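You operate a simulated robot arm through the tools that you are given. There is no shell and no other tool. Be economical: measure what you need, move in short steps, check, and stop when the job is done.

You run a simulated two-armed robot. Do the job below in one go: nothing can be reset, and whatever is moved stays where it is left.

TASK
Lay the 150 mm short bar at the fence, slide stop 2 against it and lock it.
Fine: the other short bars and stop 1 stay as they are.

It is judged by the outcome, as a careful person would: the job done as asked, and still so three seconds after it is handed in. It fails if anything else is knocked over, pushed out of place, dropped, spilled or broken.

THE ROBOT
Two 7-joint arms with fingered hands on one trunk, on a base that drives. Base frame: it is fixed to the floor where the robot stands at the start and does not move with it; the origin is under the middle of the robot, x ahead of it, y to its left, z up; the surface under the hand at the start is at about z = 0.88. Readings come in m, rad, newtons and seconds.
The left shoulder is at the start at [0.021, 0.214, 1.369], the right one opposite. With the tool pointing down near the work surface each hand reaches from about 0.1 to 0.56 m from the robot's upright axis, wherever it stands, measured 20 degrees to its own side. Places, roughly: blue stop one [0.5, 0.1, 0.9]; blue stop two [0.5, -0.1, 0.9]; lever of stop two [0.5, -0.1, 1]; screw of stop one [0.5, 0.1, 0.9]. Payload 3.3 kg a hand.
The tool frame of a hand sits at the grasp point between the pads (the TCP): z along the fingers, y along the line on which they close. The tips reach 0.026 m beyond it. Largest opening 0.132 m; the body of the gripper starts 0.073 m behind the TCP. The gripper is a hand of 2 fingers: y runs from the thumb to the fingers, the wrist lies at [0, 0, -0.224] in the tool frame.
Orientation is told as [roll, pitch, yaw] about the base's x, y, z axes, in that order, counted from this pose: with the fingers straight down and closing along the base's y, the tool's x points along the base's -x, its y along +y and its z along -z.

THE INTERFACE
- The arms move only by the tool jog_arm. It takes "left_motion", "right_motion" or both (then of equal length, played together; a hand with none holds still); each is a list of rows, each an object (a shift or turn left out is 0) with "angular": the turn, a rotation vector about the tool's x, y, z in degrees, a list of three; "slide": the shift along the tool's x, y, z in m, a list of three. In form: [{"angular": [ax, ay, az], "slide": [x, y, z]}, ...]. A call has 1 to 20 rows; each row shifts and turns the commanded pose from where the row before left it, along the tool's axes as they then stand. Rows are played at 5 a second. More than 0.05 m and 0.15 rad between two rows, and nothing of the call is played. A pose out of reach is approached as far as the arm can. The call stops where the force on the tool passes 40 N (or 10 N more than at its start, if that is more) or the arm is blocked; 0.2 s more then pass. In this call time passes only in rows, and 0.2 s behind the last. It gives the time, the measured TCP pose, the force on the tool (base axes), the opening and the grip force at its end, in the units of the frame above (readings bear some noise), with the torque about the TCP (base axes, N m) and any sound that the robot's microphone picked up.
- Cameras (640 x 400 px; columns grow to the right, rows downward): "scene" is now at [0.114, -0.029, 1.5427]; the picture's right is [-0.21, -0.98, 0.00], its down [-0.60, 0.13, -0.79] and it looks along [0.78, -0.16, -0.61] (base axes); focal length 221 px, centre (320, 200). "left" rides on the left gripper at [-0.065, -0.003, -0.099] in its tool frame; the picture's right is [0.04, -1.00, 0.00], its down [0.83, 0.03, -0.55] and it looks along [0.55, 0.02, 0.83] (tool axes); focal length 261 px, centre (320, 200). "right" rides on the right gripper at [0.065, -0.003, -0.099] in its tool frame; the picture's right is [0.04, 1.00, 0.00], its down [-0.83, 0.03, -0.55] and it looks along [-0.55, 0.02, 0.83] (tool axes); focal length 261 px, centre (320, 200). There is no depth. A picture from a camera that has moved, and an enlarged one, comes with that camera's place and axes in the base frame and with its lens. The place of the scene camera against the robot may be out by one fixed shift of up to 0.025 m in any direction.
- camera(camera): a new picture of that camera. No time passes.
- move_column(by): slides the trunk up (or, below 0, down) by that many m; the arms and the scene camera ride with it, the base frame stays. It gives what a move gives, with no picture.
- drive_base(legs): drives the robot by 1 to 6 legs, each [ahead, left, turn to the left] in m, m and rad, along the robot's own axes; the way and the turn of a leg run together, so that a leg with both is an arc; at most 1.5 m and 3.142 rad a leg. The arms and the cameras ride along, it lands a little off, and it stops where it bumps. It gives what a move gives.
- finger_targets(finger1, thumb_bend, hand): sets how far each is bent, from 0 (flat) to 100 (curled in); at 30 the hand is open as for a grip, at 70 the pads meet at the TCP. One left out holds its place. A second passes; each finger stops where it meets its share of the squeeze, and holds until it gets a number again. It is the only way to open and close the hand. It gives what a move gives, with no picture; readings hold the bend of each and the force on the fingers (four entries, about 0 where the hand has none), thumb and palm.
- turn_head(pan, tilt): turns the head with the scene camera to pan (to the left, within 1.501 rad either way) and tilt (down, from -0.506 to 1.204), counted from straight ahead of the robot. It gives what a move gives.
- inspect(camera, box): a new picture of the part [left, top, right, bottom] of that camera's present view, enlarged. No time passes.
- close_job(): hands the job in; it is judged then, once.

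Go step by step. Nothing tells you exact positions but the pictures and the camera data: compare them with the known pose of the tool, close in by small moves and look again before you grip or let go. The budget is 120 turns and 108 pictures, counting those below and the enlarged ones. Unless the task says otherwise, let go and move clear before handing in, and close with one line.

The tools are called after "Request:" by a JSON object that holds its "api" and its "payload". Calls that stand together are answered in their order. jog_arm: Moves the arms, as the interface text tells. Its arguments: {"type":"object","properties":{"left_motion":{"type":"array","items":{"type":"object","properties":{"angular":{"type":"array","items":{"type":"number"}},"slide":{"type":"array","items":{"type":"number"}}}}},"right_motion":{"type":"array","items":{"type":"object","properties":{"angular":{"type":"array","items":{"type":"number"}},"slide":{"type":"array","items":{"type":"number"}}}}}},"required":[]} The other tools are called the same way: move_column (by) slides the trunk up or down; finger_targets (finger1, thumb_bend, hand) moves the fingers one by one; drive_base (legs) drives the base; turn_head (pan, tilt) turns the head that bears the scene camera; camera (camera) takes a picture; inspect (camera, box) takes an enlarged picture of a part of a camera's view; close_job () hands the job in.

At the start:

```text
t: 0.0
left_eef_pos: [0.3414, 0.0557, 1.4053]
left_ee_rot: [0.001, 0.001, 0.001]
left_ft_force: [0.0, -0.5, 0.1]
left_moment: [-0.04, 0.02, 0.01]
left_opening: 0.1322
left_grasp_force: 0.0
left_shape: jaw
left_bend: [30.0, 30.0]
left_finger forces: [0.0, 0.0, 0.0, 0.0, 0.1, 0.1]
right_eef_pos: [0.3915, -0.1993, 1.3255]
right_ee_rot: [0.001, 0.0, -0.001]
right_ft_force: [-0.1, 0.2, 0.0]
right_moment: [0.03, -0.01, 0.06]
right_opening: 0.1317
right_grasp_force: 0.1
right_shape: jaw
right_bend: [30.0, 30.0]
right_finger forces: [0.0, 0.1, 0.1, 0.0, 0.0, 0.0]
trunk travel left (down, up): [-0.65, 0.111]
robot x, y, heading: [-0.0016, -0.0019, 0.005]
head pan, tilt: [-0.206, 0.656]
```

scene: 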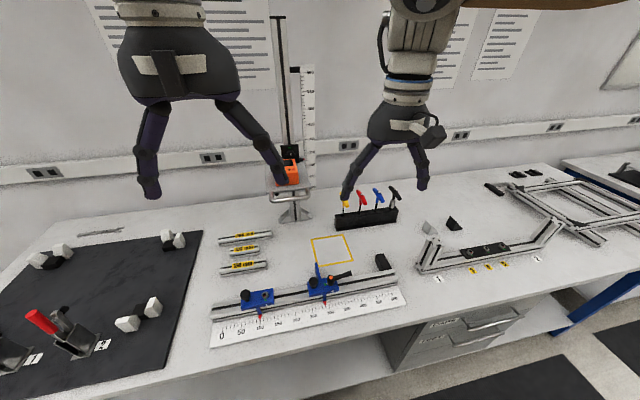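
right: 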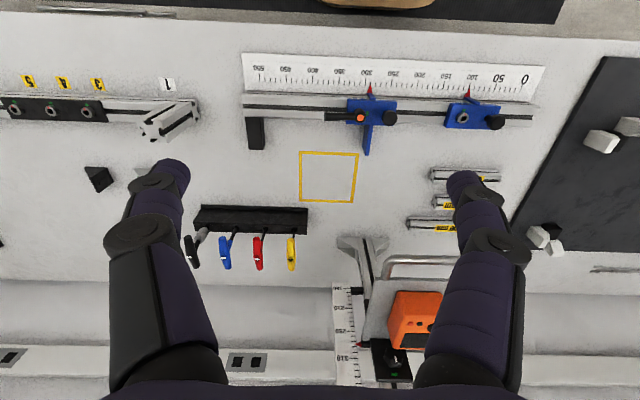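
left: 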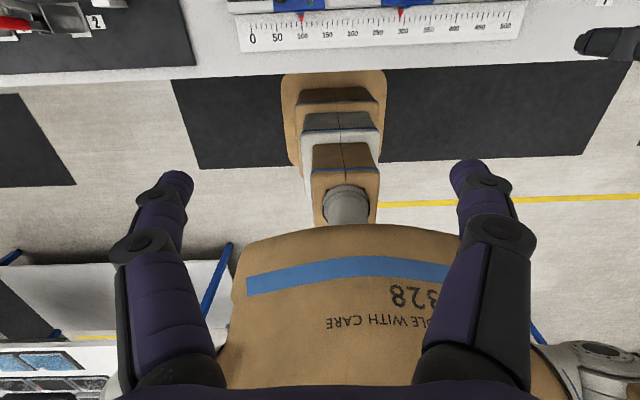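

I see a fence/rail with two blue stops and a ruler, and three short bars to the left with yellow labels. I look closer at the labels and the stops.

Request:
{"api": "inspect", "payload": {"camera": "scene", "box": [200, 220, 280, 280]}}

Request:
{"api": "inspect", "payload": {"camera": "scene", "box": [200, 250, 420, 355]}}

Request:
{"api": "inspect", "payload": {"camera": "right", "box": [230, 40, 550, 240]}}

```text
6.67 times, centred on (240, 250) of scene
camera zoom: at [0.114, -0.029, 1.5427], right [-0.21, -0.98, 0.0], down [-0.6, 0.13, -0.79], along [0.78, -0.16, -0.61], focal length 1475 px, centre (853, -133)
```

zoom: 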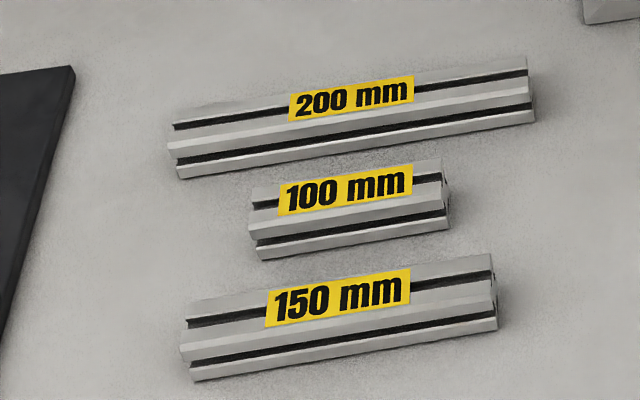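

```text
2.91 times, centred on (310, 302) of scene
camera zoom: at [0.114, -0.029, 1.5427], right [-0.21, -0.98, 0.0], down [-0.6, 0.13, -0.79], along [0.78, -0.16, -0.61], focal length 644 px, centre (349, -98)
```

zoom: 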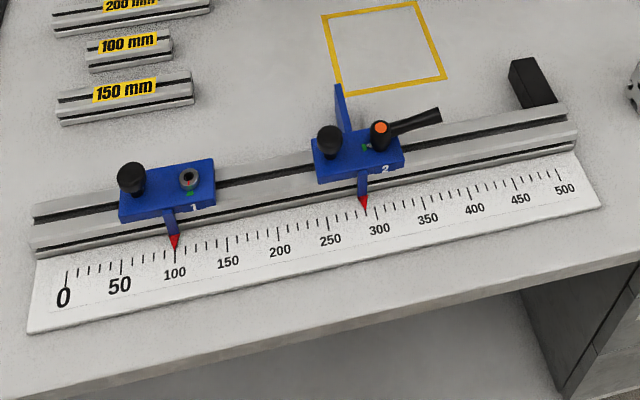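

```text
2.00 times, centred on (390, 140) of right
camera zoom: at [0.3247, -0.2023, 1.4239], right [-0.04, 1.0, 0.0], down [0.83, 0.03, 0.55], along [0.55, 0.02, -0.83], focal length 521 px, centre (180, 320)
```

zoom: 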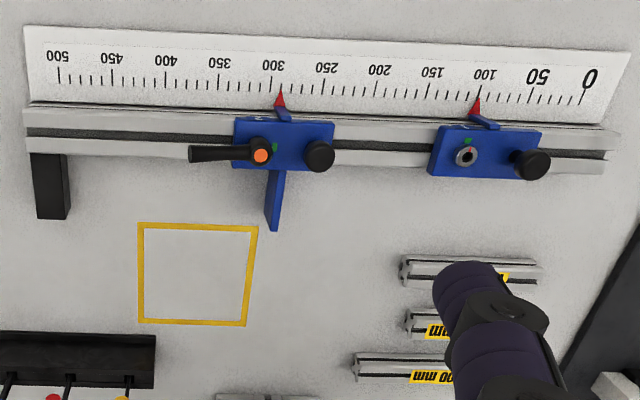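

The 150 mm bar is the one nearest the rail, at about [0.59, 0.135]. The rail has a black end block on its far side at the right, and stop 2's arm reaches over that same side. The bar is a bit out of reach, so I drive closer and to the left so that the right hand covers the whole work area.

Request:
{"api": "drive_base", "payload": {"legs": [[0.1, 0.18, 0]]}}

Request:
{"api": "turn_head", "payload": {"pan": -0.35, "tilt": 0.9}}

Request:
{"api": "camera", "payload": {"camera": "scene"}}

Request:
{"api": "camera", "payload": {"camera": "right"}}

```text
t: 1.6
left_eef_pos: [0.415, 0.2175, 1.4055]
left_ee_rot: [0.003, -0.002, -0.034]
left_ft_force: [-0.5, -1.4, 0.4]
left_moment: [0.09, -0.02, -0.02]
left_opening: 0.1319
left_grasp_force: 0.0
left_shape: jaw
left_bend: [30.0, 30.0]
left_finger forces: [0.0, 0.0, 0.1, 0.0, 0.0, 0.0]
right_eef_pos: [0.4566, -0.0381, 1.3259]
right_ee_rot: [0.0, -0.002, -0.033]
right_ft_force: [-0.8, -1.2, 0.4]
right_moment: [0.08, -0.06, -0.02]
right_opening: 0.1318
right_grasp_force: 0.0
right_shape: jaw
right_bend: [30.0, 30.0]
right_finger forces: [0.1, 0.0, 0.0, 0.0, 0.0, 0.1]
trunk travel left (down, up): [-0.65, 0.111]
robot x, y, heading: [0.0787, 0.1727, -0.032]
head pan, tilt: [-0.206, 0.656]
```

```text
t: 2.4
left_eef_pos: [0.4194, 0.218, 1.4045]
left_ee_rot: [-0.001, 0.002, -0.034]
left_ft_force: [-0.5, -0.7, -0.2]
left_moment: [0.0, 0.02, -0.02]
left_opening: 0.1321
left_grasp_force: 0.1
left_shape: jaw
left_bend: [30.0, 30.0]
left_finger forces: [0.0, 0.0, 0.0, 0.1, 0.0, 0.0]
right_eef_pos: [0.4611, -0.0375, 1.3255]
right_ee_rot: [0.0, 0.001, -0.033]
right_ft_force: [-0.6, -0.8, -0.4]
right_moment: [0.01, 0.04, 0.0]
right_opening: 0.132
right_grasp_force: 0.0
right_shape: jaw
right_bend: [30.0, 30.0]
right_finger forces: [0.0, 0.0, 0.0, 0.1, 0.0, 0.1]
trunk travel left (down, up): [-0.65, 0.111]
robot x, y, heading: [0.078, 0.1737, -0.03]
head pan, tilt: [-0.351, 0.901]
```

```text
101 pictures are left
camera scene: at [0.1758, 0.1342, 1.5228], right [-0.37, -0.93, 0.0], down [-0.73, 0.29, -0.62], along [0.58, -0.23, -0.78], focal length 221 px, centre (320, 200)
```

scene: 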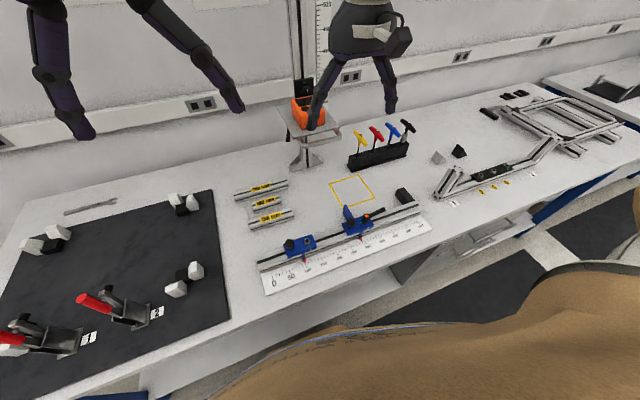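

```text
100 pictures are left
camera right: at [0.3945, -0.0388, 1.4237], right [-0.01, 1.0, 0.0], down [0.83, 0.01, 0.55], along [0.55, 0.0, -0.83], focal length 261 px, centre (320, 200)
```

right: 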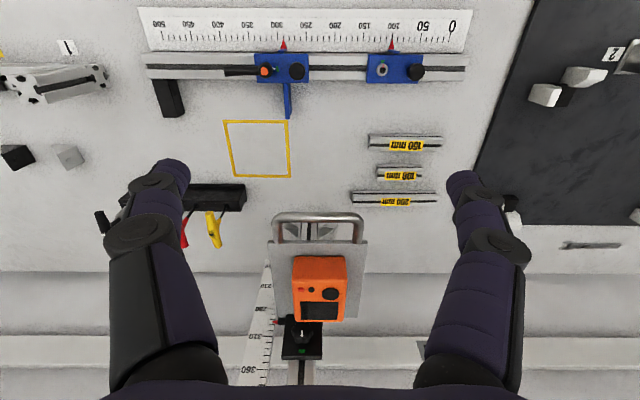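

The bar's top centre is near [0.595, 0.139] and the rail is near x ≈ 0.455. I turn the right hand so that it closes across the bar, carry it above the bar and go down partway.

Request:
{"api": "jog_arm", "payload": {"right_motion": [{"angular": [0, 0, 8]}, {"angular": [0, 0, 8]}, {"angular": [0, 0, 8]}, {"angular": [0, 0, 8]}, {"angular": [0, 0, 8]}, {"angular": [0, 0, 8]}, {"angular": [0, 0, 8]}, {"angular": [0, 0, 8]}, {"angular": [0, 0, 8]}, {"angular": [0, 0, 8]}, {"angular": [0, 0, 8]}, {"slide": [0.036, 0.027, 0]}, {"slide": [0.036, 0.027, 0]}, {"slide": [0.035, 0.027, 0]}, {"slide": [0.035, 0.027, 0]}, {"slide": [0.035, 0.026, 0]}, {"slide": [0, 0, 0.04]}, {"slide": [0, 0, 0.04]}, {"slide": [0, 0, 0.04]}, {"slide": [0, 0, 0.04]}]}}

Request:
{"api": "camera", "payload": {"camera": "right"}}

Request:
{"api": "camera", "payload": {"camera": "scene"}}

```text
t: 6.6
left_eef_pos: [0.4186, 0.2178, 1.4042]
left_ee_rot: [-0.001, 0.003, -0.033]
left_ft_force: [0.1, -0.9, 0.1]
left_moment: [-0.01, 0.0, 0.0]
left_opening: 0.1319
left_grasp_force: 0.1
left_shape: jaw
left_bend: [30.0, 30.0]
left_finger forces: [0.0, 0.1, 0.0, 0.0, 0.0, 0.0]
right_eef_pos: [0.5229, 0.1077, 1.1429]
right_ee_rot: [-0.002, -0.002, -1.567]
right_ft_force: [-0.2, -0.7, 0.5]
right_moment: [-0.05, 0.0, -0.01]
right_opening: 0.1319
right_grasp_force: 0.0
right_shape: jaw
right_bend: [30.0, 30.0]
right_finger forces: [0.0, 0.0, 0.0, 0.1, 0.0, 0.0]
right hand out of reach, approached as far as the arm can: row 14, 15, 16
trunk travel left (down, up): [-0.65, 0.111]
robot x, y, heading: [0.0766, 0.1698, -0.033]
head pan, tilt: [-0.351, 0.901]
```

```text
99 pictures are left
camera right: at [0.519, 0.1727, 1.2417], right [1.0, 0.04, 0.0], down [0.04, -0.83, 0.56], along [0.02, -0.55, -0.83], focal length 261 px, centre (320, 200)
```

right: 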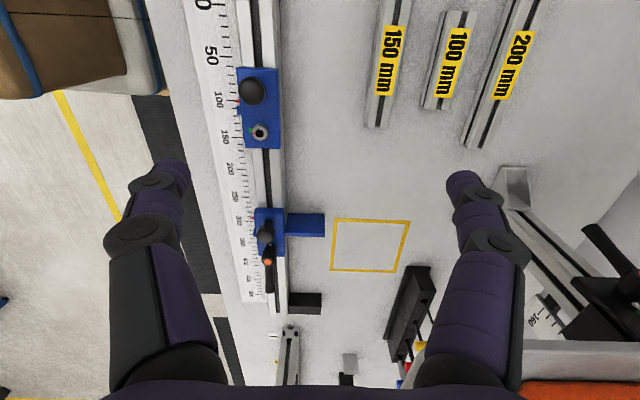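

```text
98 pictures are left
camera scene: at [0.1755, 0.1343, 1.5227], right [-0.37, -0.93, 0.0], down [-0.73, 0.29, -0.62], along [0.58, -0.23, -0.78], focal length 221 px, centre (320, 200)
```

scene: 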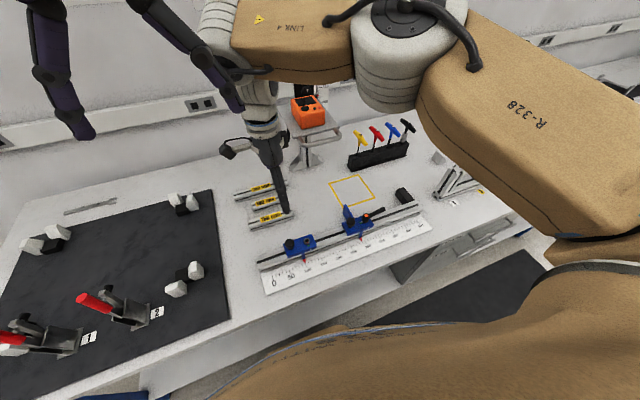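

The hand stopped short at height, but the arm reaches further lower down. The bar seems to span y ≈ 0.07 to 0.22 at x ≈ 0.595, so I move over its centre here and check whether it is reachable.

Request:
{"api": "jog_arm", "payload": {"right_motion": [{"slide": [0.013, 0.024, 0.02]}, {"slide": [0.012, 0.024, 0.02]}, {"slide": [0.012, 0.024, 0.02]}, {"slide": [0, 0, 0.02]}]}}

Request:
{"api": "camera", "payload": {"camera": "right"}}

```text
t: 7.6
left_eef_pos: [0.4177, 0.2182, 1.4061]
left_ee_rot: [0.002, 0.001, -0.033]
left_ft_force: [-0.3, 0.4, 1.1]
left_moment: [0.01, 0.02, 0.01]
left_opening: 0.132
left_grasp_force: 0.0
left_shape: jaw
left_bend: [30.0, 30.0]
left_finger forces: [0.1, 0.0, 0.1, 0.0, 0.1, 0.0]
right_eef_pos: [0.57, 0.0959, 1.0712]
right_ee_rot: [0.006, 0.015, -1.62]
right_ft_force: [0.1, -0.6, -0.4]
right_moment: [0.01, -0.01, -0.03]
right_opening: 0.132
right_grasp_force: 0.1
right_shape: jaw
right_bend: [30.0, 30.0]
right_finger forces: [0.0, 0.1, 0.1, 0.1, 0.1, 0.1]
right hand out of reach, approached as far as the arm can: row 2, 3
trunk travel left (down, up): [-0.65, 0.111]
robot x, y, heading: [0.0766, 0.1757, -0.035]
head pan, tilt: [-0.351, 0.901]
```

```text
97 pictures are left
camera right: at [0.5687, 0.1596, 1.1721], right [1.0, -0.01, 0.01], down [-0.01, -0.84, 0.54], along [0.0, -0.54, -0.84], focal length 261 px, centre (320, 200)
```

right: 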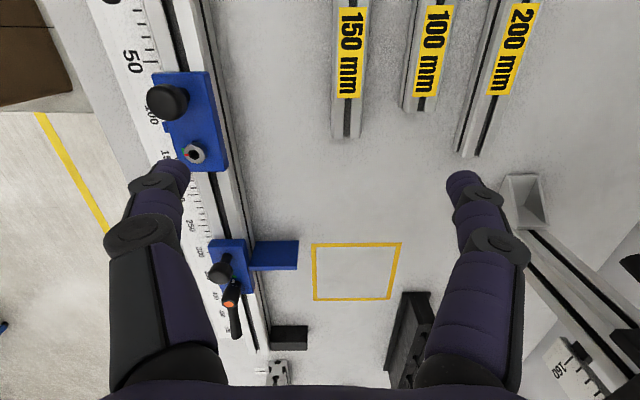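

The arm is at its limit here, so I drive a little further left and ahead.

Request:
{"api": "drive_base", "payload": {"legs": [[0.03, 0.12, 0.035]]}}

Request:
{"api": "camera", "payload": {"camera": "right"}}

```text
t: 8.8
left_eef_pos: [0.4174, 0.3233, 1.4056]
left_ee_rot: [0.0, 0.0, -0.042]
left_ft_force: [-0.6, 0.8, 0.5]
left_moment: [-0.07, -0.03, 0.0]
left_opening: 0.1321
left_grasp_force: 0.0
left_shape: jaw
left_bend: [30.0, 30.0]
left_finger forces: [0.0, 0.0, 0.0, 0.1, 0.0, 0.0]
right_eef_pos: [0.5661, 0.1987, 1.0683]
right_ee_rot: [0.001, 0.009, -1.628]
right_ft_force: [0.6, 0.0, 0.4]
right_moment: [-0.09, 0.0, 0.01]
right_opening: 0.1318
right_grasp_force: 0.1
right_shape: jaw
right_bend: [30.0, 30.0]
right_finger forces: [0.0, 0.1, 0.1, 0.0, 0.0, 0.0]
trunk travel left (down, up): [-0.65, 0.111]
robot x, y, heading: [0.0771, 0.28, -0.044]
head pan, tilt: [-0.351, 0.901]
```

```text
96 pictures are left
camera right: at [0.5656, 0.2631, 1.1677], right [1.0, -0.02, 0.0], down [-0.01, -0.84, 0.55], along [-0.01, -0.55, -0.84], focal length 261 px, centre (320, 200)
```

right: 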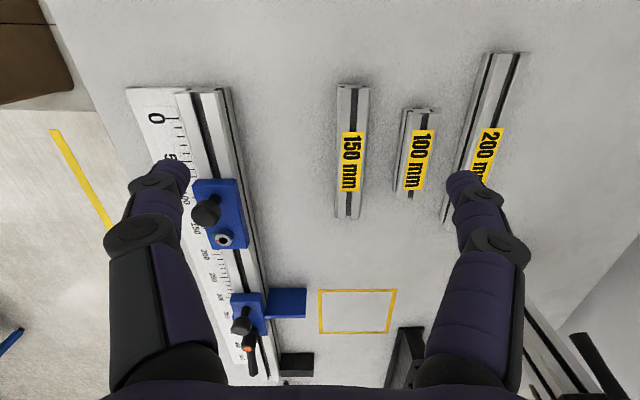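

The bar's centre works out at [0.595, 0.143], its top is at about z 0.91, and it is about 29 mm square and parallel to the rail. I square the hand up, partly close the fingers to clear the 100 mm bar, and lower over the bar.

Request:
{"api": "finger_targets", "payload": {"hand": "right", "finger1": 51, "thumb_bend": 51}}

Request:
{"api": "jog_arm", "payload": {"right_motion": [{"angular": [0, 0, -3.3], "slide": [-0.02, 0, 0.02]}, {"slide": [-0.018, 0.01, 0.02]}, {"slide": [-0.018, 0.01, 0.02]}, {"slide": [0, 0.009, 0.02]}]}}

Request:
{"api": "camera", "payload": {"camera": "right"}}

```text
t: 9.8
left_eef_pos: [0.4183, 0.3226, 1.4055]
left_ee_rot: [-0.001, 0.001, -0.042]
left_ft_force: [0.0, -0.2, 0.3]
left_moment: [0.01, -0.04, 0.02]
left_opening: 0.132
left_grasp_force: 0.0
left_shape: jaw
left_bend: [30.0, 30.0]
left_finger forces: [0.0, 0.0, 0.1, 0.1, 0.0, 0.0]
right_eef_pos: [0.569, 0.1956, 1.0676]
right_ee_rot: [-0.002, 0.011, -1.635]
right_ft_force: [0.8, -0.2, 0.3]
right_moment: [-0.01, 0.0, -0.01]
right_opening: 0.0636
right_grasp_force: 0.0
right_shape: fingers
right_bend: [51.0, 51.0]
right_finger forces: [0.0, 0.0, 0.0, 0.1, 0.0, 0.0]
trunk travel left (down, up): [-0.65, 0.111]
robot x, y, heading: [0.0758, 0.2831, -0.041]
head pan, tilt: [-0.351, 0.901]
```

```text
t: 10.8
left_eef_pos: [0.4192, 0.323, 1.4059]
left_ee_rot: [0.001, 0.001, -0.041]
left_ft_force: [-0.3, 0.8, 0.2]
left_moment: [0.01, -0.02, 0.02]
left_opening: 0.1317
left_grasp_force: 0.0
left_shape: jaw
left_bend: [30.0, 30.0]
left_finger forces: [0.1, 0.0, 0.0, 0.0, 0.0, 0.0]
right_eef_pos: [0.5754, 0.1491, 0.9991]
right_ee_rot: [0.0, 0.009, -1.571]
right_ft_force: [0.2, -0.1, 0.9]
right_moment: [-0.02, 0.0, 0.01]
right_opening: 0.0635
right_grasp_force: 0.0
right_shape: fingers
right_bend: [51.0, 51.0]
right_finger forces: [0.1, 0.0, 0.0, 0.0, 0.1, 0.0]
right hand out of reach, approached as far as the arm can: row 3, 4
trunk travel left (down, up): [-0.65, 0.111]
robot x, y, heading: [0.0749, 0.2854, -0.045]
head pan, tilt: [-0.351, 0.901]
```

```text
95 pictures are left
camera right: at [0.5728, 0.2126, 1.0987], right [1.0, 0.04, 0.0], down [0.03, -0.84, 0.55], along [0.02, -0.54, -0.84], focal length 261 px, centre (320, 200)
```

right: 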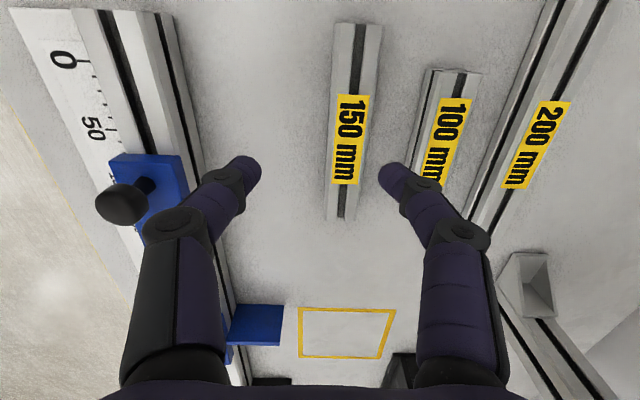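

The arm stops about 2 cm short, so I raise the hand slightly and edge the base ahead by 3 cm.

Request:
{"api": "jog_arm", "payload": {"right_motion": [{"slide": [0, 0, -0.03]}]}}

Request:
{"api": "drive_base", "payload": {"legs": [[0.03, 0, 0.03]]}}

```text
t: 11.2
left_eef_pos: [0.4178, 0.3227, 1.4057]
left_ee_rot: [0.001, 0.0, -0.04]
left_ft_force: [0.0, 0.5, -0.6]
left_moment: [-0.01, 0.02, -0.05]
left_opening: 0.1322
left_grasp_force: 0.0
left_shape: jaw
left_bend: [30.0, 30.0]
left_finger forces: [0.0, 0.0, 0.0, 0.0, 0.0, 0.1]
right_eef_pos: [0.5765, 0.1477, 1.0279]
right_ee_rot: [0.0, 0.009, -1.569]
right_ft_force: [1.4, -0.1, -0.3]
right_moment: [0.01, 0.0, 0.03]
right_opening: 0.0632
right_grasp_force: 0.0
right_shape: fingers
right_bend: [51.0, 51.0]
right_finger forces: [0.0, 0.1, 0.0, 0.0, 0.0, 0.0]
trunk travel left (down, up): [-0.65, 0.111]
robot x, y, heading: [0.0736, 0.2819, -0.042]
head pan, tilt: [-0.351, 0.901]
```

```text
t: 11.9
left_eef_pos: [0.42, 0.323, 1.4052]
left_ee_rot: [0.002, 0.0, -0.042]
left_ft_force: [0.0, -0.2, 0.5]
left_moment: [0.01, 0.02, 0.01]
left_opening: 0.1318
left_grasp_force: 0.0
left_shape: jaw
left_bend: [30.0, 30.0]
left_finger forces: [0.0, 0.1, 0.0, 0.1, 0.0, 0.1]
right_eef_pos: [0.5767, 0.1476, 1.03]
right_ee_rot: [-0.002, 0.011, -1.568]
right_ft_force: [-0.6, -0.3, 0.0]
right_moment: [0.01, 0.01, -0.01]
right_opening: 0.0635
right_grasp_force: 0.1
right_shape: fingers
right_bend: [51.0, 51.0]
right_finger forces: [0.1, 0.1, 0.1, 0.0, 0.0, 0.0]
trunk travel left (down, up): [-0.65, 0.111]
robot x, y, heading: [0.073, 0.2778, -0.043]
head pan, tilt: [-0.351, 0.901]
stopped in leg 1: the robot was blocked; the commanded pose is now the measured one
```

The table blocks the base. I gain reach by lowering the trunk instead, raising the hand first to keep it clear.

Request:
{"api": "jog_arm", "payload": {"right_motion": [{"slide": [0, -0.01, -0.04]}, {"slide": [0, -0.01, -0.04]}, {"slide": [0, 0, -0.04]}, {"slide": [0, 0, -0.03]}]}}

Request:
{"api": "move_column", "payload": {"by": -0.15}}

Request:
{"api": "jog_arm", "payload": {"right_motion": [{"slide": [0, 0.02, 0]}, {"slide": [-0.004, 0.018, 0]}]}}

```text
t: 12.9
left_eef_pos: [0.4183, 0.322, 1.4042]
left_ee_rot: [0.0, 0.0, -0.042]
left_ft_force: [0.9, -1.1, 0.3]
left_moment: [-0.02, -0.04, 0.0]
left_opening: 0.132
left_grasp_force: 0.2
left_shape: jaw
left_bend: [30.0, 30.0]
left_finger forces: [0.1, 0.1, 0.1, 0.0, 0.0, 0.0]
right_eef_pos: [0.5567, 0.1486, 1.1799]
right_ee_rot: [-0.003, 0.009, -1.57]
right_ft_force: [0.3, 1.1, -0.7]
right_moment: [-0.01, 0.01, 0.03]
right_opening: 0.0637
right_grasp_force: 0.1
right_shape: fingers
right_bend: [51.0, 51.0]
right_finger forces: [0.0, 0.0, 0.0, 0.1, 0.0, 0.1]
trunk travel left (down, up): [-0.65, 0.111]
robot x, y, heading: [0.0767, 0.2786, -0.047]
head pan, tilt: [-0.351, 0.901]
```

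```text
t: 14.7
left_eef_pos: [0.4179, 0.3225, 1.2555]
left_ee_rot: [-0.001, 0.0, -0.042]
left_ft_force: [-0.4, -0.5, 1.0]
left_moment: [0.03, -0.01, -0.03]
left_opening: 0.1319
left_grasp_force: 0.2
left_shape: jaw
left_bend: [30.0, 30.0]
left_finger forces: [0.1, 0.0, 0.0, 0.0, 0.1, 0.0]
right_eef_pos: [0.5567, 0.1474, 1.0298]
right_ee_rot: [-0.001, 0.008, -1.57]
right_ft_force: [0.6, -0.6, -0.3]
right_moment: [-0.01, 0.02, -0.02]
right_opening: 0.0634
right_grasp_force: 0.0
right_shape: fingers
right_bend: [51.0, 51.0]
right_finger forces: [0.0, 0.0, 0.1, 0.1, 0.0, 0.0]
trunk travel left (down, up): [-0.5, 0.261]
robot x, y, heading: [0.0768, 0.2805, -0.045]
head pan, tilt: [-0.351, 0.901]
```

```text
t: 15.2
left_eef_pos: [0.418, 0.3214, 1.2558]
left_ee_rot: [0.004, 0.001, -0.042]
left_ft_force: [0.2, 0.6, 0.6]
left_moment: [0.02, -0.02, 0.0]
left_opening: 0.1319
left_grasp_force: 0.0
left_shape: jaw
left_bend: [30.0, 30.0]
left_finger forces: [0.0, 0.1, 0.1, 0.0, 0.0, 0.0]
right_eef_pos: [0.5819, 0.1465, 1.0295]
right_ee_rot: [0.0, 0.01, -1.569]
right_ft_force: [-0.1, -0.4, 0.0]
right_moment: [0.03, 0.02, -0.01]
right_opening: 0.0635
right_grasp_force: 0.1
right_shape: fingers
right_bend: [51.0, 51.0]
right_finger forces: [0.0, 0.0, 0.0, 0.0, 0.1, 0.0]
right hand out of reach, approached as far as the arm can: row 2
trunk travel left (down, up): [-0.5, 0.261]
robot x, y, heading: [0.0732, 0.2816, -0.04]
head pan, tilt: [-0.351, 0.901]
```

Still 13 mm short. I back off slightly and turn the base left, which brings the right shoulder forward.

Request:
{"api": "drive_base", "payload": {"legs": [[-0.015, 0, 0], [0, 0, 0.28]]}}

Request:
{"api": "camera", "payload": {"camera": "right"}}

```text
t: 16.9
left_eef_pos: [0.3782, 0.4164, 1.2543]
left_ee_rot: [0.0, 0.0, 0.237]
left_ft_force: [0.6, -0.6, 0.2]
left_moment: [0.02, 0.01, -0.03]
left_opening: 0.1317
left_grasp_force: 0.1
left_shape: jaw
left_bend: [30.0, 30.0]
left_finger forces: [0.0, 0.1, 0.0, 0.0, 0.0, 0.0]
right_eef_pos: [0.5849, 0.2914, 1.0279]
right_ee_rot: [0.003, 0.008, -1.291]
right_ft_force: [-1.0, 0.2, -0.5]
right_moment: [0.0, 0.02, 0.0]
right_opening: 0.0634
right_grasp_force: 0.1
right_shape: fingers
right_bend: [51.0, 51.0]
right_finger forces: [0.0, 0.0, 0.1, 0.0, 0.0, 0.0]
trunk travel left (down, up): [-0.5, 0.261]
robot x, y, heading: [0.0595, 0.2868, 0.233]
head pan, tilt: [-0.351, 0.901]
```

```text
94 pictures are left
camera right: at [0.563, 0.3525, 1.1276], right [0.95, 0.31, 0.0], down [0.26, -0.8, 0.55], along [0.17, -0.52, -0.84], focal length 261 px, centre (320, 200)
```

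right: 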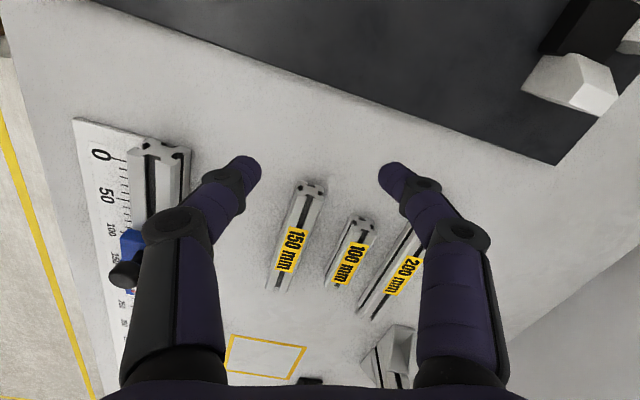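

There is room now. I square the hand to the bar again and move over its centre.

Request:
{"api": "jog_arm", "payload": {"right_motion": [{"angular": [0, 0, 8]}, {"angular": [0, 0, 7.7]}, {"slide": [-0.038, 0.003, 0]}, {"slide": [-0.038, 0.003, 0]}, {"slide": [-0.036, 0.002, 0]}, {"slide": [-0.036, 0.002, 0.01]}, {"slide": [0, 0, 0.02]}]}}

Request:
{"api": "camera", "payload": {"camera": "right"}}

```text
t: 18.5
left_eef_pos: [0.3795, 0.4151, 1.2556]
left_ee_rot: [0.0, 0.0, 0.235]
left_ft_force: [1.2, -0.1, 0.0]
left_moment: [-0.04, -0.03, 0.03]
left_opening: 0.1317
left_grasp_force: 0.1
left_shape: jaw
left_bend: [30.0, 30.0]
left_finger forces: [0.1, 0.0, 0.0, 0.0, 0.0, 0.1]
right_eef_pos: [0.5946, 0.1437, 0.9982]
right_ee_rot: [-0.002, 0.009, -1.566]
right_ft_force: [-1.1, 0.5, 1.2]
right_moment: [0.02, -0.01, 0.02]
right_opening: 0.0633
right_grasp_force: 0.1
right_shape: fingers
right_bend: [51.0, 51.0]
right_finger forces: [0.1, 0.1, 0.1, 0.0, 0.1, 0.0]
trunk travel left (down, up): [-0.5, 0.261]
robot x, y, heading: [0.0623, 0.2825, 0.24]
head pan, tilt: [-0.351, 0.901]
```

```text
93 pictures are left
camera right: at [0.5904, 0.2081, 1.0969], right [1.0, 0.05, 0.0], down [0.04, -0.84, 0.55], along [0.02, -0.54, -0.84], focal length 261 px, centre (320, 200)
```

right: 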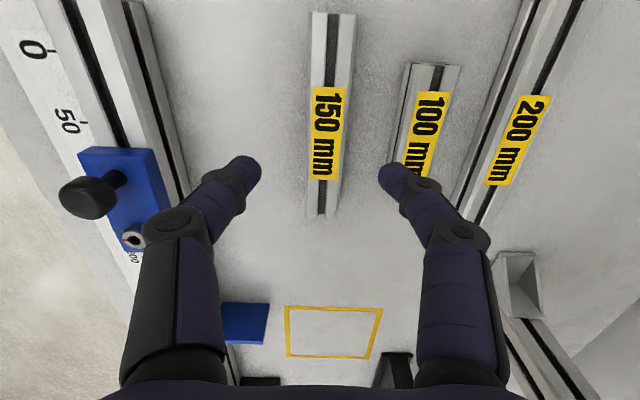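

The hand is centred over the bar. I narrow the fingers a bit more to clear the 100 mm bar, then lower.

Request:
{"api": "finger_targets", "payload": {"hand": "right", "finger1": 55, "thumb_bend": 55}}

Request:
{"api": "jog_arm", "payload": {"right_motion": [{"slide": [0, 0.002, 0.025]}, {"slide": [0, 0, 0.025]}]}}

Request:
{"api": "camera", "payload": {"camera": "right"}}

```text
t: 19.5
left_eef_pos: [0.3803, 0.4153, 1.2561]
left_ee_rot: [0.001, 0.001, 0.236]
left_ft_force: [0.0, -0.4, 0.0]
left_moment: [0.01, 0.03, 0.03]
left_opening: 0.1319
left_grasp_force: 0.0
left_shape: jaw
left_bend: [30.0, 30.0]
left_finger forces: [0.0, 0.1, 0.1, 0.0, 0.0, 0.0]
right_eef_pos: [0.5937, 0.1438, 0.9972]
right_ee_rot: [-0.002, 0.01, -1.566]
right_ft_force: [0.8, 0.3, -0.3]
right_moment: [0.04, 0.03, 0.04]
right_opening: 0.0502
right_grasp_force: 0.0
right_shape: fingers
right_bend: [55.0, 55.0]
right_finger forces: [0.0, 0.0, 0.1, 0.0, 0.0, 0.0]
trunk travel left (down, up): [-0.5, 0.261]
robot x, y, heading: [0.0605, 0.2836, 0.234]
head pan, tilt: [-0.351, 0.901]
```

```text
t: 20.1
left_eef_pos: [0.3795, 0.4151, 1.2548]
left_ee_rot: [0.002, 0.0, 0.234]
left_ft_force: [0.7, 0.3, -0.8]
left_moment: [0.0, -0.01, -0.03]
left_opening: 0.132
left_grasp_force: 0.1
left_shape: jaw
left_bend: [30.0, 30.0]
left_finger forces: [0.0, 0.1, 0.1, 0.0, 0.0, 0.0]
right_eef_pos: [0.5964, 0.145, 0.9469]
right_ee_rot: [-0.004, 0.009, -1.565]
right_ft_force: [-0.1, -0.1, -0.4]
right_moment: [0.01, 0.02, 0.0]
right_opening: 0.0501
right_grasp_force: 0.0
right_shape: fingers
right_bend: [55.0, 55.0]
right_finger forces: [0.0, 0.1, 0.0, 0.0, 0.0, 0.0]
trunk travel left (down, up): [-0.5, 0.261]
robot x, y, heading: [0.0637, 0.2834, 0.233]
head pan, tilt: [-0.351, 0.901]
```

```text
92 pictures are left
camera right: at [0.5931, 0.2077, 1.047], right [1.0, 0.05, 0.0], down [0.04, -0.84, 0.54], along [0.02, -0.54, -0.84], focal length 261 px, centre (320, 200)
```

right: 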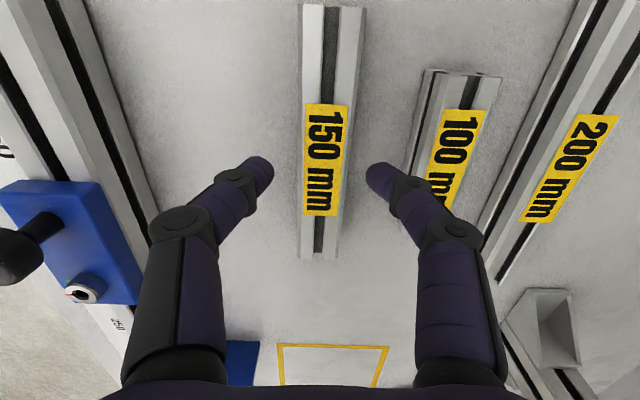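

Request:
{"api": "jog_arm", "payload": {"right_motion": [{"slide": [0, 0, 0.02]}, {"slide": [0, 0, 0.014]}]}}

Request:
{"api": "camera", "payload": {"camera": "right"}}

```text
t: 20.7
left_eef_pos: [0.379, 0.4153, 1.2551]
left_ee_rot: [0.0, 0.0, 0.236]
left_ft_force: [-0.1, 0.1, -0.5]
left_moment: [0.01, -0.01, 0.0]
left_opening: 0.1317
left_grasp_force: 0.0
left_shape: jaw
left_bend: [30.0, 30.0]
left_finger forces: [0.1, 0.1, 0.0, 0.0, 0.1, 0.1]
right_eef_pos: [0.5968, 0.1424, 0.9145]
right_ee_rot: [-0.003, 0.009, -1.564]
right_ft_force: [0.5, 0.1, -0.2]
right_moment: [0.01, 0.02, 0.02]
right_opening: 0.0499
right_grasp_force: 0.0
right_shape: fingers
right_bend: [55.0, 55.0]
right_finger forces: [0.0, 0.0, 0.0, 0.0, 0.0, 0.0]
trunk travel left (down, up): [-0.5, 0.261]
robot x, y, heading: [0.0606, 0.285, 0.24]
head pan, tilt: [-0.351, 0.901]
```

```text
91 pictures are left
camera right: at [0.5928, 0.2073, 1.0136], right [1.0, 0.05, 0.0], down [0.04, -0.84, 0.55], along [0.02, -0.54, -0.84], focal length 261 px, centre (320, 200)
```

right: 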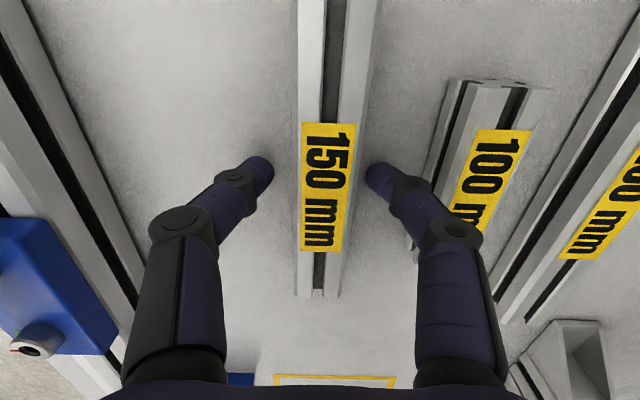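

Request:
{"api": "finger_targets", "payload": {"hand": "right", "finger1": 70, "thumb_bend": 70}}

Request:
{"api": "camera", "payload": {"camera": "right"}}

```text
t: 21.7
left_eef_pos: [0.3786, 0.4158, 1.2556]
left_ee_rot: [0.002, -0.001, 0.235]
left_ft_force: [-0.9, -1.3, 0.8]
left_moment: [-0.03, -0.02, 0.03]
left_opening: 0.1322
left_grasp_force: 0.1
left_shape: jaw
left_bend: [30.0, 30.0]
left_finger forces: [0.0, 0.0, 0.0, 0.0, 0.0, 0.0]
right_eef_pos: [0.5965, 0.1438, 0.9147]
right_ee_rot: [-0.003, 0.008, -1.566]
right_ft_force: [-0.3, 0.3, -0.8]
right_moment: [-0.01, -0.03, 0.01]
right_opening: 0.0265
right_grasp_force: 9.0
right_shape: fingers
right_bend: [61.0, 66.0]
right_finger forces: [7.9, 0.1, 0.0, 0.1, 7.8, 0.0]
trunk travel left (down, up): [-0.5, 0.261]
robot x, y, heading: [0.0572, 0.2846, 0.236]
head pan, tilt: [-0.351, 0.901]
```

```text
90 pictures are left
camera right: at [0.5927, 0.2074, 1.0135], right [1.0, 0.05, 0.0], down [0.04, -0.84, 0.55], along [0.02, -0.54, -0.84], focal length 261 px, centre (320, 200)
```

right: 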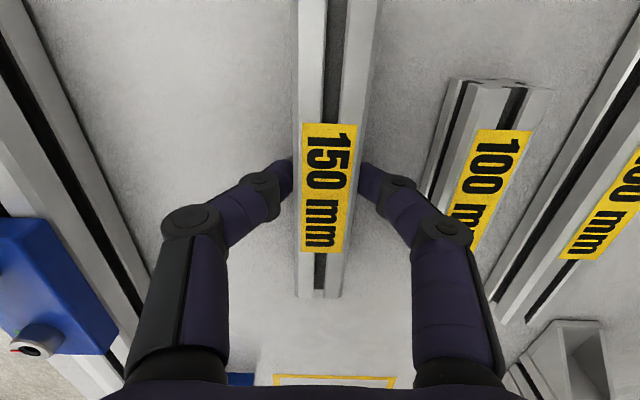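

The bar is gripped. I lift it straight up and check that it comes along.

Request:
{"api": "jog_arm", "payload": {"right_motion": [{"slide": [0, 0, -0.02]}, {"slide": [0, 0, -0.025]}, {"slide": [0, 0, -0.03]}]}}

Request:
{"api": "camera", "payload": {"camera": "right"}}

```text
t: 22.5
left_eef_pos: [0.3791, 0.4158, 1.2549]
left_ee_rot: [0.0, 0.0, 0.234]
left_ft_force: [-0.4, -0.2, 0.4]
left_moment: [0.01, -0.02, -0.01]
left_opening: 0.1322
left_grasp_force: 0.0
left_shape: jaw
left_bend: [30.0, 30.0]
left_finger forces: [0.0, 0.0, 0.0, 0.1, 0.0, 0.0]
right_eef_pos: [0.5943, 0.1431, 0.988]
right_ee_rot: [-0.002, 0.009, -1.566]
right_ft_force: [-0.9, 0.2, -1.5]
right_moment: [0.02, 0.02, 0.05]
right_opening: 0.0267
right_grasp_force: 8.2
right_shape: fingers
right_bend: [61.0, 66.0]
right_finger forces: [7.7, 0.1, 0.1, 0.0, 7.7, 0.1]
trunk travel left (down, up): [-0.5, 0.261]
robot x, y, heading: [0.0596, 0.2829, 0.238]
head pan, tilt: [-0.351, 0.901]
```

```text
89 pictures are left
camera right: at [0.592, 0.2068, 1.0865], right [1.0, 0.05, 0.0], down [0.04, -0.84, 0.55], along [0.02, -0.54, -0.84], focal length 261 px, centre (320, 200)
```

right: 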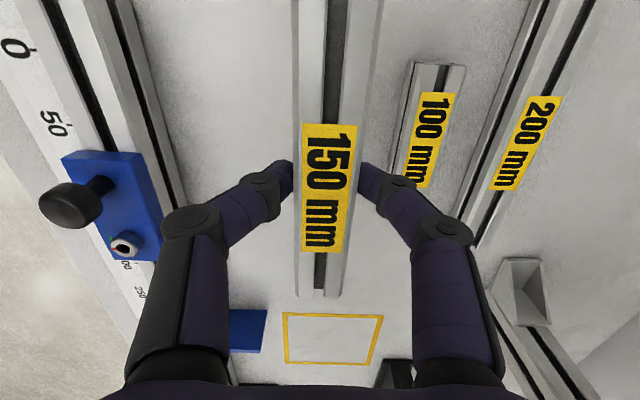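

The bar is held firmly. I carry it high, first toward the rail and then along to the right towards the black end block.

Request:
{"api": "jog_arm", "payload": {"right_motion": [{"slide": [-0.02, -0.03, 0]}, {"slide": [-0.03, -0.03, 0]}, {"slide": [-0.04, -0.005, 0]}, {"slide": [-0.04, 0, 0]}, {"slide": [-0.04, 0, 0]}, {"slide": [-0.04, 0, 0]}, {"slide": [-0.04, 0, 0]}, {"slide": [-0.04, 0, 0]}, {"slide": [-0.04, 0, 0]}, {"slide": [-0.02, 0, 0]}]}}

Request:
{"api": "camera", "payload": {"camera": "right"}}

Request:
{"api": "camera", "payload": {"camera": "scene"}}

```text
t: 24.7
left_eef_pos: [0.3787, 0.415, 1.2554]
left_ee_rot: [0.001, -0.002, 0.237]
left_ft_force: [0.6, 0.0, -0.5]
left_moment: [0.0, 0.02, 0.02]
left_opening: 0.1318
left_grasp_force: 0.0
left_shape: jaw
left_bend: [30.0, 30.0]
left_finger forces: [0.0, 0.0, 0.1, 0.1, 0.1, 0.0]
right_eef_pos: [0.5349, -0.2081, 0.9847]
right_ee_rot: [-0.003, 0.01, -1.564]
right_ft_force: [-0.6, 0.0, -1.1]
right_moment: [-0.01, 0.02, -0.01]
right_opening: 0.0265
right_grasp_force: 8.1
right_shape: fingers
right_bend: [61.0, 66.0]
right_finger forces: [7.4, 0.0, 0.0, 0.1, 7.5, 0.0]
trunk travel left (down, up): [-0.5, 0.261]
robot x, y, heading: [0.0567, 0.2851, 0.24]
head pan, tilt: [-0.351, 0.901]
```

```text
88 pictures are left
camera right: at [0.5302, -0.1439, 1.0835], right [1.0, 0.05, 0.0], down [0.04, -0.84, 0.54], along [0.02, -0.54, -0.84], focal length 261 px, centre (320, 200)
```

right: 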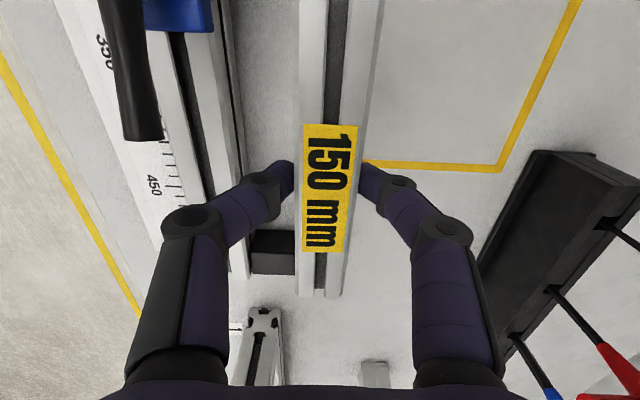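

```text
87 pictures are left
camera scene: at [0.1699, 0.2656, 1.3726], right [-0.11, -0.99, 0.0], down [-0.78, 0.09, -0.62], along [0.62, -0.07, -0.78], focal length 221 px, centre (320, 200)
```

scene: 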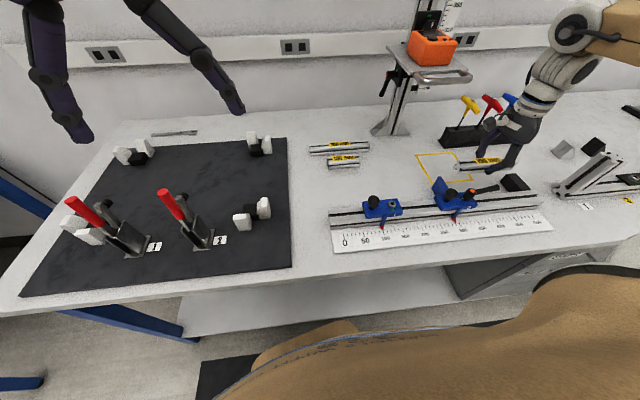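

The block's face is at y ≈ -0.313 and the rail's far face at x ≈ 0.467, while the lever handle sits high at about x 0.457, z 0.98. I set the bar down about 35 mm off the rail, clear of everything, and will push it home afterwards.

Request:
{"api": "jog_arm", "payload": {"right_motion": [{"slide": [-0.018, -0.018, 0.01]}, {"slide": [0, 0, 0.02]}, {"slide": [0, 0, 0.02]}, {"slide": [0, 0, 0.013]}]}}

Request:
{"api": "camera", "payload": {"camera": "right"}}

```text
t: 25.7
left_eef_pos: [0.3796, 0.4154, 1.2548]
left_ee_rot: [0.003, -0.001, 0.235]
left_ft_force: [-0.6, 0.2, 0.8]
left_moment: [-0.01, -0.01, -0.01]
left_opening: 0.1318
left_grasp_force: 0.1
left_shape: jaw
left_bend: [30.0, 30.0]
left_finger forces: [0.1, 0.0, 0.0, 0.0, 0.0, 0.0]
right_eef_pos: [0.5154, -0.2247, 0.9219]
right_ee_rot: [-0.003, 0.009, -1.567]
right_ft_force: [-0.8, -0.7, -1.5]
right_moment: [0.0, 0.03, 0.01]
right_opening: 0.0263
right_grasp_force: 7.7
right_shape: fingers
right_bend: [61.0, 66.0]
right_finger forces: [7.5, 0.0, 0.1, 0.0, 7.6, 0.0]
trunk travel left (down, up): [-0.5, 0.261]
robot x, y, heading: [0.0585, 0.2836, 0.236]
head pan, tilt: [-0.351, 0.901]
```

```text
86 pictures are left
camera right: at [0.5123, -0.1617, 1.021], right [1.0, 0.05, 0.0], down [0.04, -0.84, 0.55], along [0.02, -0.54, -0.84], focal length 261 px, centre (320, 200)
```

right: 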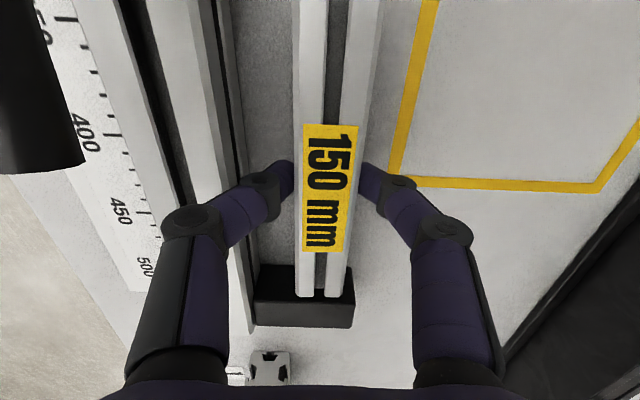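

Request:
{"api": "inspect", "payload": {"camera": "right", "box": [220, 220, 380, 340]}}

```text
3.33 times, centred on (300, 280) of right
camera zoom: at [0.5123, -0.1617, 1.021], right [1.0, 0.05, 0.0], down [0.04, -0.84, 0.55], along [0.02, -0.54, -0.84], focal length 869 px, centre (387, -67)
```

zoom: 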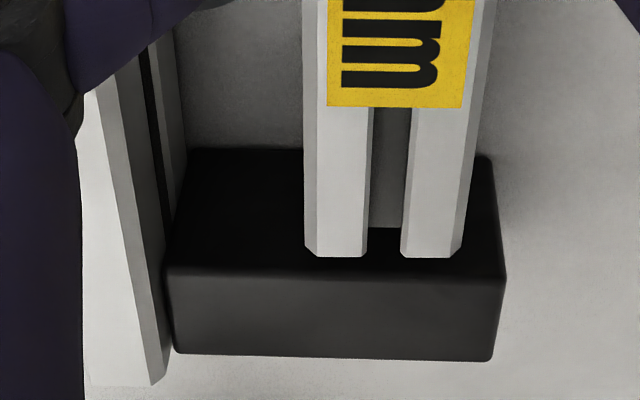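

A 10 mm gap to the block is confirmed. I lower the last few millimetres and let go.

Request:
{"api": "jog_arm", "payload": {"right_motion": [{"slide": [0, 0, 0.004]}, {"slide": [0, 0, 0.0035]}]}}

Request:
{"api": "finger_targets", "payload": {"hand": "right", "finger1": 54, "thumb_bend": 60}}

Request:
{"api": "camera", "payload": {"camera": "right"}}

```text
t: 26.3
left_eef_pos: [0.38, 0.4148, 1.255]
left_ee_rot: [0.003, -0.001, 0.237]
left_ft_force: [-0.1, -0.3, 0.2]
left_moment: [0.0, 0.02, -0.01]
left_opening: 0.1319
left_grasp_force: 0.2
left_shape: jaw
left_bend: [30.0, 30.0]
left_finger forces: [0.1, 0.0, 0.0, 0.0, 0.0, 0.1]
right_eef_pos: [0.5161, -0.2236, 0.9138]
right_ee_rot: [-0.001, 0.009, -1.566]
right_ft_force: [1.0, -0.9, 1.2]
right_moment: [-0.02, 0.07, 0.04]
right_opening: 0.0264
right_grasp_force: 8.8
right_shape: fingers
right_bend: [61.0, 66.0]
right_finger forces: [8.1, 0.0, 0.1, 0.0, 10.2, 0.1]
trunk travel left (down, up): [-0.5, 0.261]
robot x, y, heading: [0.0603, 0.2846, 0.238]
head pan, tilt: [-0.351, 0.901]
```

```text
t: 27.3
left_eef_pos: [0.3795, 0.4141, 1.2557]
left_ee_rot: [0.001, 0.002, 0.237]
left_ft_force: [0.0, 0.5, -0.7]
left_moment: [0.04, 0.02, 0.0]
left_opening: 0.1319
left_grasp_force: 0.0
left_shape: jaw
left_bend: [30.0, 30.0]
left_finger forces: [0.0, 0.0, 0.0, 0.0, 0.0, 0.0]
right_eef_pos: [0.5172, -0.2236, 0.9143]
right_ee_rot: [-0.003, 0.009, -1.567]
right_ft_force: [8.3, -4.2, 8.4]
right_moment: [0.04, 0.42, 0.15]
right_opening: 0.0371
right_grasp_force: 6.1
right_shape: fingers
right_bend: [54.0, 62.0]
right_finger forces: [0.1, 0.0, 0.0, 0.1, 12.1, 0.1]
trunk travel left (down, up): [-0.5, 0.261]
robot x, y, heading: [0.0643, 0.2794, 0.236]
head pan, tilt: [-0.351, 0.901]
```

```text
84 pictures are left
camera right: at [0.5126, -0.16, 1.0135], right [1.0, 0.05, 0.0], down [0.04, -0.84, 0.55], along [0.02, -0.54, -0.84], focal length 261 px, centre (320, 200)
```

right: 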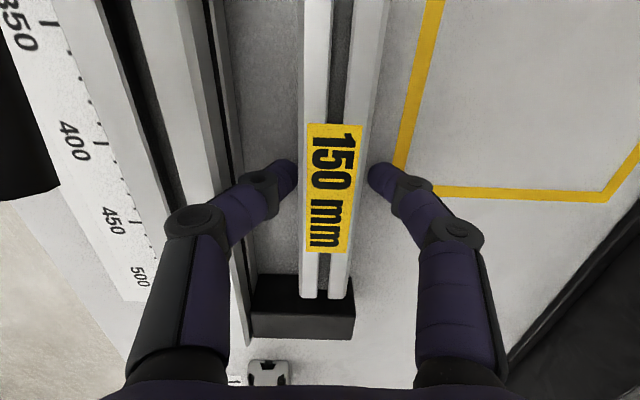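

The thumb's back is touching the rail, so I ease it off, open the outer finger only and rise.

Request:
{"api": "finger_targets", "payload": {"hand": "right", "finger1": 52, "thumb_bend": 64}}

Request:
{"api": "jog_arm", "payload": {"right_motion": [{"slide": [0, 0.001, -0.01]}, {"slide": [0, 0, -0.02]}, {"slide": [0, 0, -0.03]}, {"slide": [0.02, 0.02, -0.02]}]}}

Request:
{"api": "camera", "payload": {"camera": "right"}}

```text
t: 28.3
left_eef_pos: [0.379, 0.4152, 1.2557]
left_ee_rot: [0.0, -0.001, 0.237]
left_ft_force: [0.0, 0.8, 0.0]
left_moment: [0.0, 0.01, 0.02]
left_opening: 0.1322
left_grasp_force: 0.0
left_shape: jaw
left_bend: [30.0, 30.0]
left_finger forces: [0.1, 0.0, 0.0, 0.1, 0.0, 0.0]
right_eef_pos: [0.515, -0.2237, 0.9143]
right_ee_rot: [-0.003, 0.007, -1.566]
right_ft_force: [1.2, 0.7, 0.4]
right_moment: [0.02, 0.0, -0.05]
right_opening: 0.0382
right_grasp_force: 0.8
right_shape: fingers
right_bend: [52.0, 64.0]
right_finger forces: [0.0, 0.0, 0.1, 0.0, 2.0, 0.1]
trunk travel left (down, up): [-0.5, 0.261]
robot x, y, heading: [0.0574, 0.2812, 0.235]
head pan, tilt: [-0.351, 0.901]
```

```text
t: 29.3
left_eef_pos: [0.3799, 0.4172, 1.2552]
left_ee_rot: [-0.001, 0.002, 0.236]
left_ft_force: [0.0, 0.4, 0.4]
left_moment: [0.02, 0.04, -0.03]
left_opening: 0.1321
left_grasp_force: 0.0
left_shape: jaw
left_bend: [30.0, 30.0]
left_finger forces: [0.0, 0.0, 0.0, 0.0, 0.1, 0.1]
right_eef_pos: [0.536, -0.2041, 0.9938]
right_ee_rot: [-0.003, 0.01, -1.568]
right_ft_force: [0.5, 0.6, -0.2]
right_moment: [0.01, 0.01, 0.02]
right_opening: 0.0395
right_grasp_force: 0.1
right_shape: fingers
right_bend: [52.0, 64.0]
right_finger forces: [0.0, 0.0, 0.1, 0.1, 0.0, 0.0]
trunk travel left (down, up): [-0.5, 0.261]
robot x, y, heading: [0.0597, 0.2798, 0.235]
head pan, tilt: [-0.351, 0.901]
```

```text
83 pictures are left
camera right: at [0.5329, -0.1405, 1.093], right [1.0, 0.04, 0.0], down [0.04, -0.84, 0.55], along [0.02, -0.55, -0.84], focal length 261 px, centre (320, 200)
```

right: 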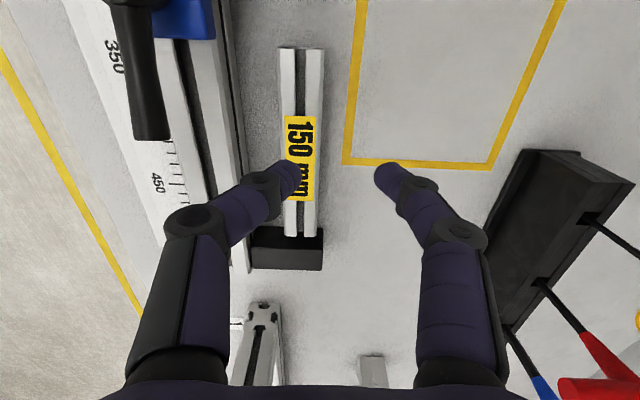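

The bar stands at x ≈ 0.522, y from -0.15 to -0.30. I close the fingers, go down on its far side and push it against the rail, stopping on rising force.

Request:
{"api": "finger_targets", "payload": {"hand": "right", "finger1": 70, "thumb_bend": 70}}

Request:
{"api": "jog_arm", "payload": {"right_motion": [{"slide": [-0.022, 0.03, 0]}, {"slide": [0, 0, 0.03]}, {"slide": [0, 0, 0.03]}, {"slide": [0, 0, 0.018]}]}}

Request:
{"api": "camera", "payload": {"camera": "right"}}

```text
t: 30.3
left_eef_pos: [0.3795, 0.4155, 1.255]
left_ee_rot: [0.001, -0.001, 0.235]
left_ft_force: [-0.1, -0.8, 0.5]
left_moment: [0.03, -0.02, -0.02]
left_opening: 0.1319
left_grasp_force: 0.1
left_shape: jaw
left_bend: [30.0, 30.0]
left_finger forces: [0.1, 0.0, 0.1, 0.0, 0.1, 0.0]
right_eef_pos: [0.5369, -0.2049, 0.9936]
right_ee_rot: [-0.003, 0.009, -1.565]
right_ft_force: [-1.3, -0.1, -0.3]
right_moment: [0.02, -0.04, -0.02]
right_opening: 0.002
right_grasp_force: 0.0
right_shape: fingers
right_bend: [70.0, 70.0]
right_finger forces: [0.0, 0.0, 0.1, 0.0, 0.0, 0.0]
trunk travel left (down, up): [-0.5, 0.261]
robot x, y, heading: [0.06, 0.2828, 0.233]
head pan, tilt: [-0.351, 0.901]
```

```text
t: 31.3
left_eef_pos: [0.3794, 0.4143, 1.2549]
left_ee_rot: [0.001, 0.001, 0.235]
left_ft_force: [0.0, -0.2, 0.2]
left_moment: [0.0, 0.0, 0.0]
left_opening: 0.1319
left_grasp_force: 0.1
left_shape: jaw
left_bend: [30.0, 30.0]
left_finger forces: [0.1, 0.1, 0.1, 0.0, 0.1, 0.0]
right_eef_pos: [0.5658, -0.226, 0.9152]
right_ee_rot: [-0.003, 0.007, -1.565]
right_ft_force: [-1.0, -0.4, -0.5]
right_moment: [0.01, -0.01, 0.04]
right_opening: 0.0023
right_grasp_force: 0.1
right_shape: fingers
right_bend: [70.0, 70.0]
right_finger forces: [0.1, 0.0, 0.1, 0.0, 0.0, 0.1]
trunk travel left (down, up): [-0.5, 0.261]
robot x, y, heading: [0.06, 0.2829, 0.235]
head pan, tilt: [-0.351, 0.901]
```

```text
82 pictures are left
camera right: at [0.563, -0.1624, 1.0144], right [1.0, 0.05, 0.0], down [0.04, -0.84, 0.54], along [0.02, -0.54, -0.84], focal length 261 px, centre (320, 200)
```

right: 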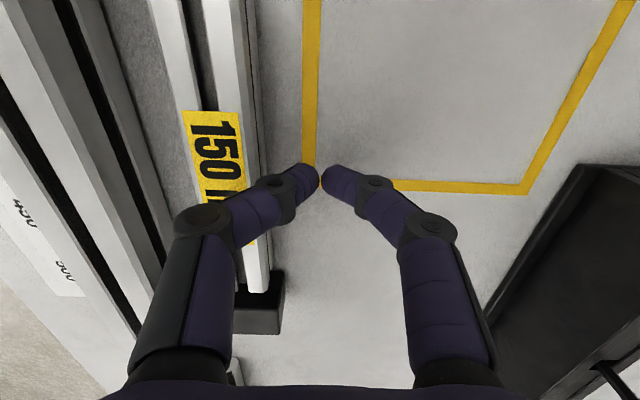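

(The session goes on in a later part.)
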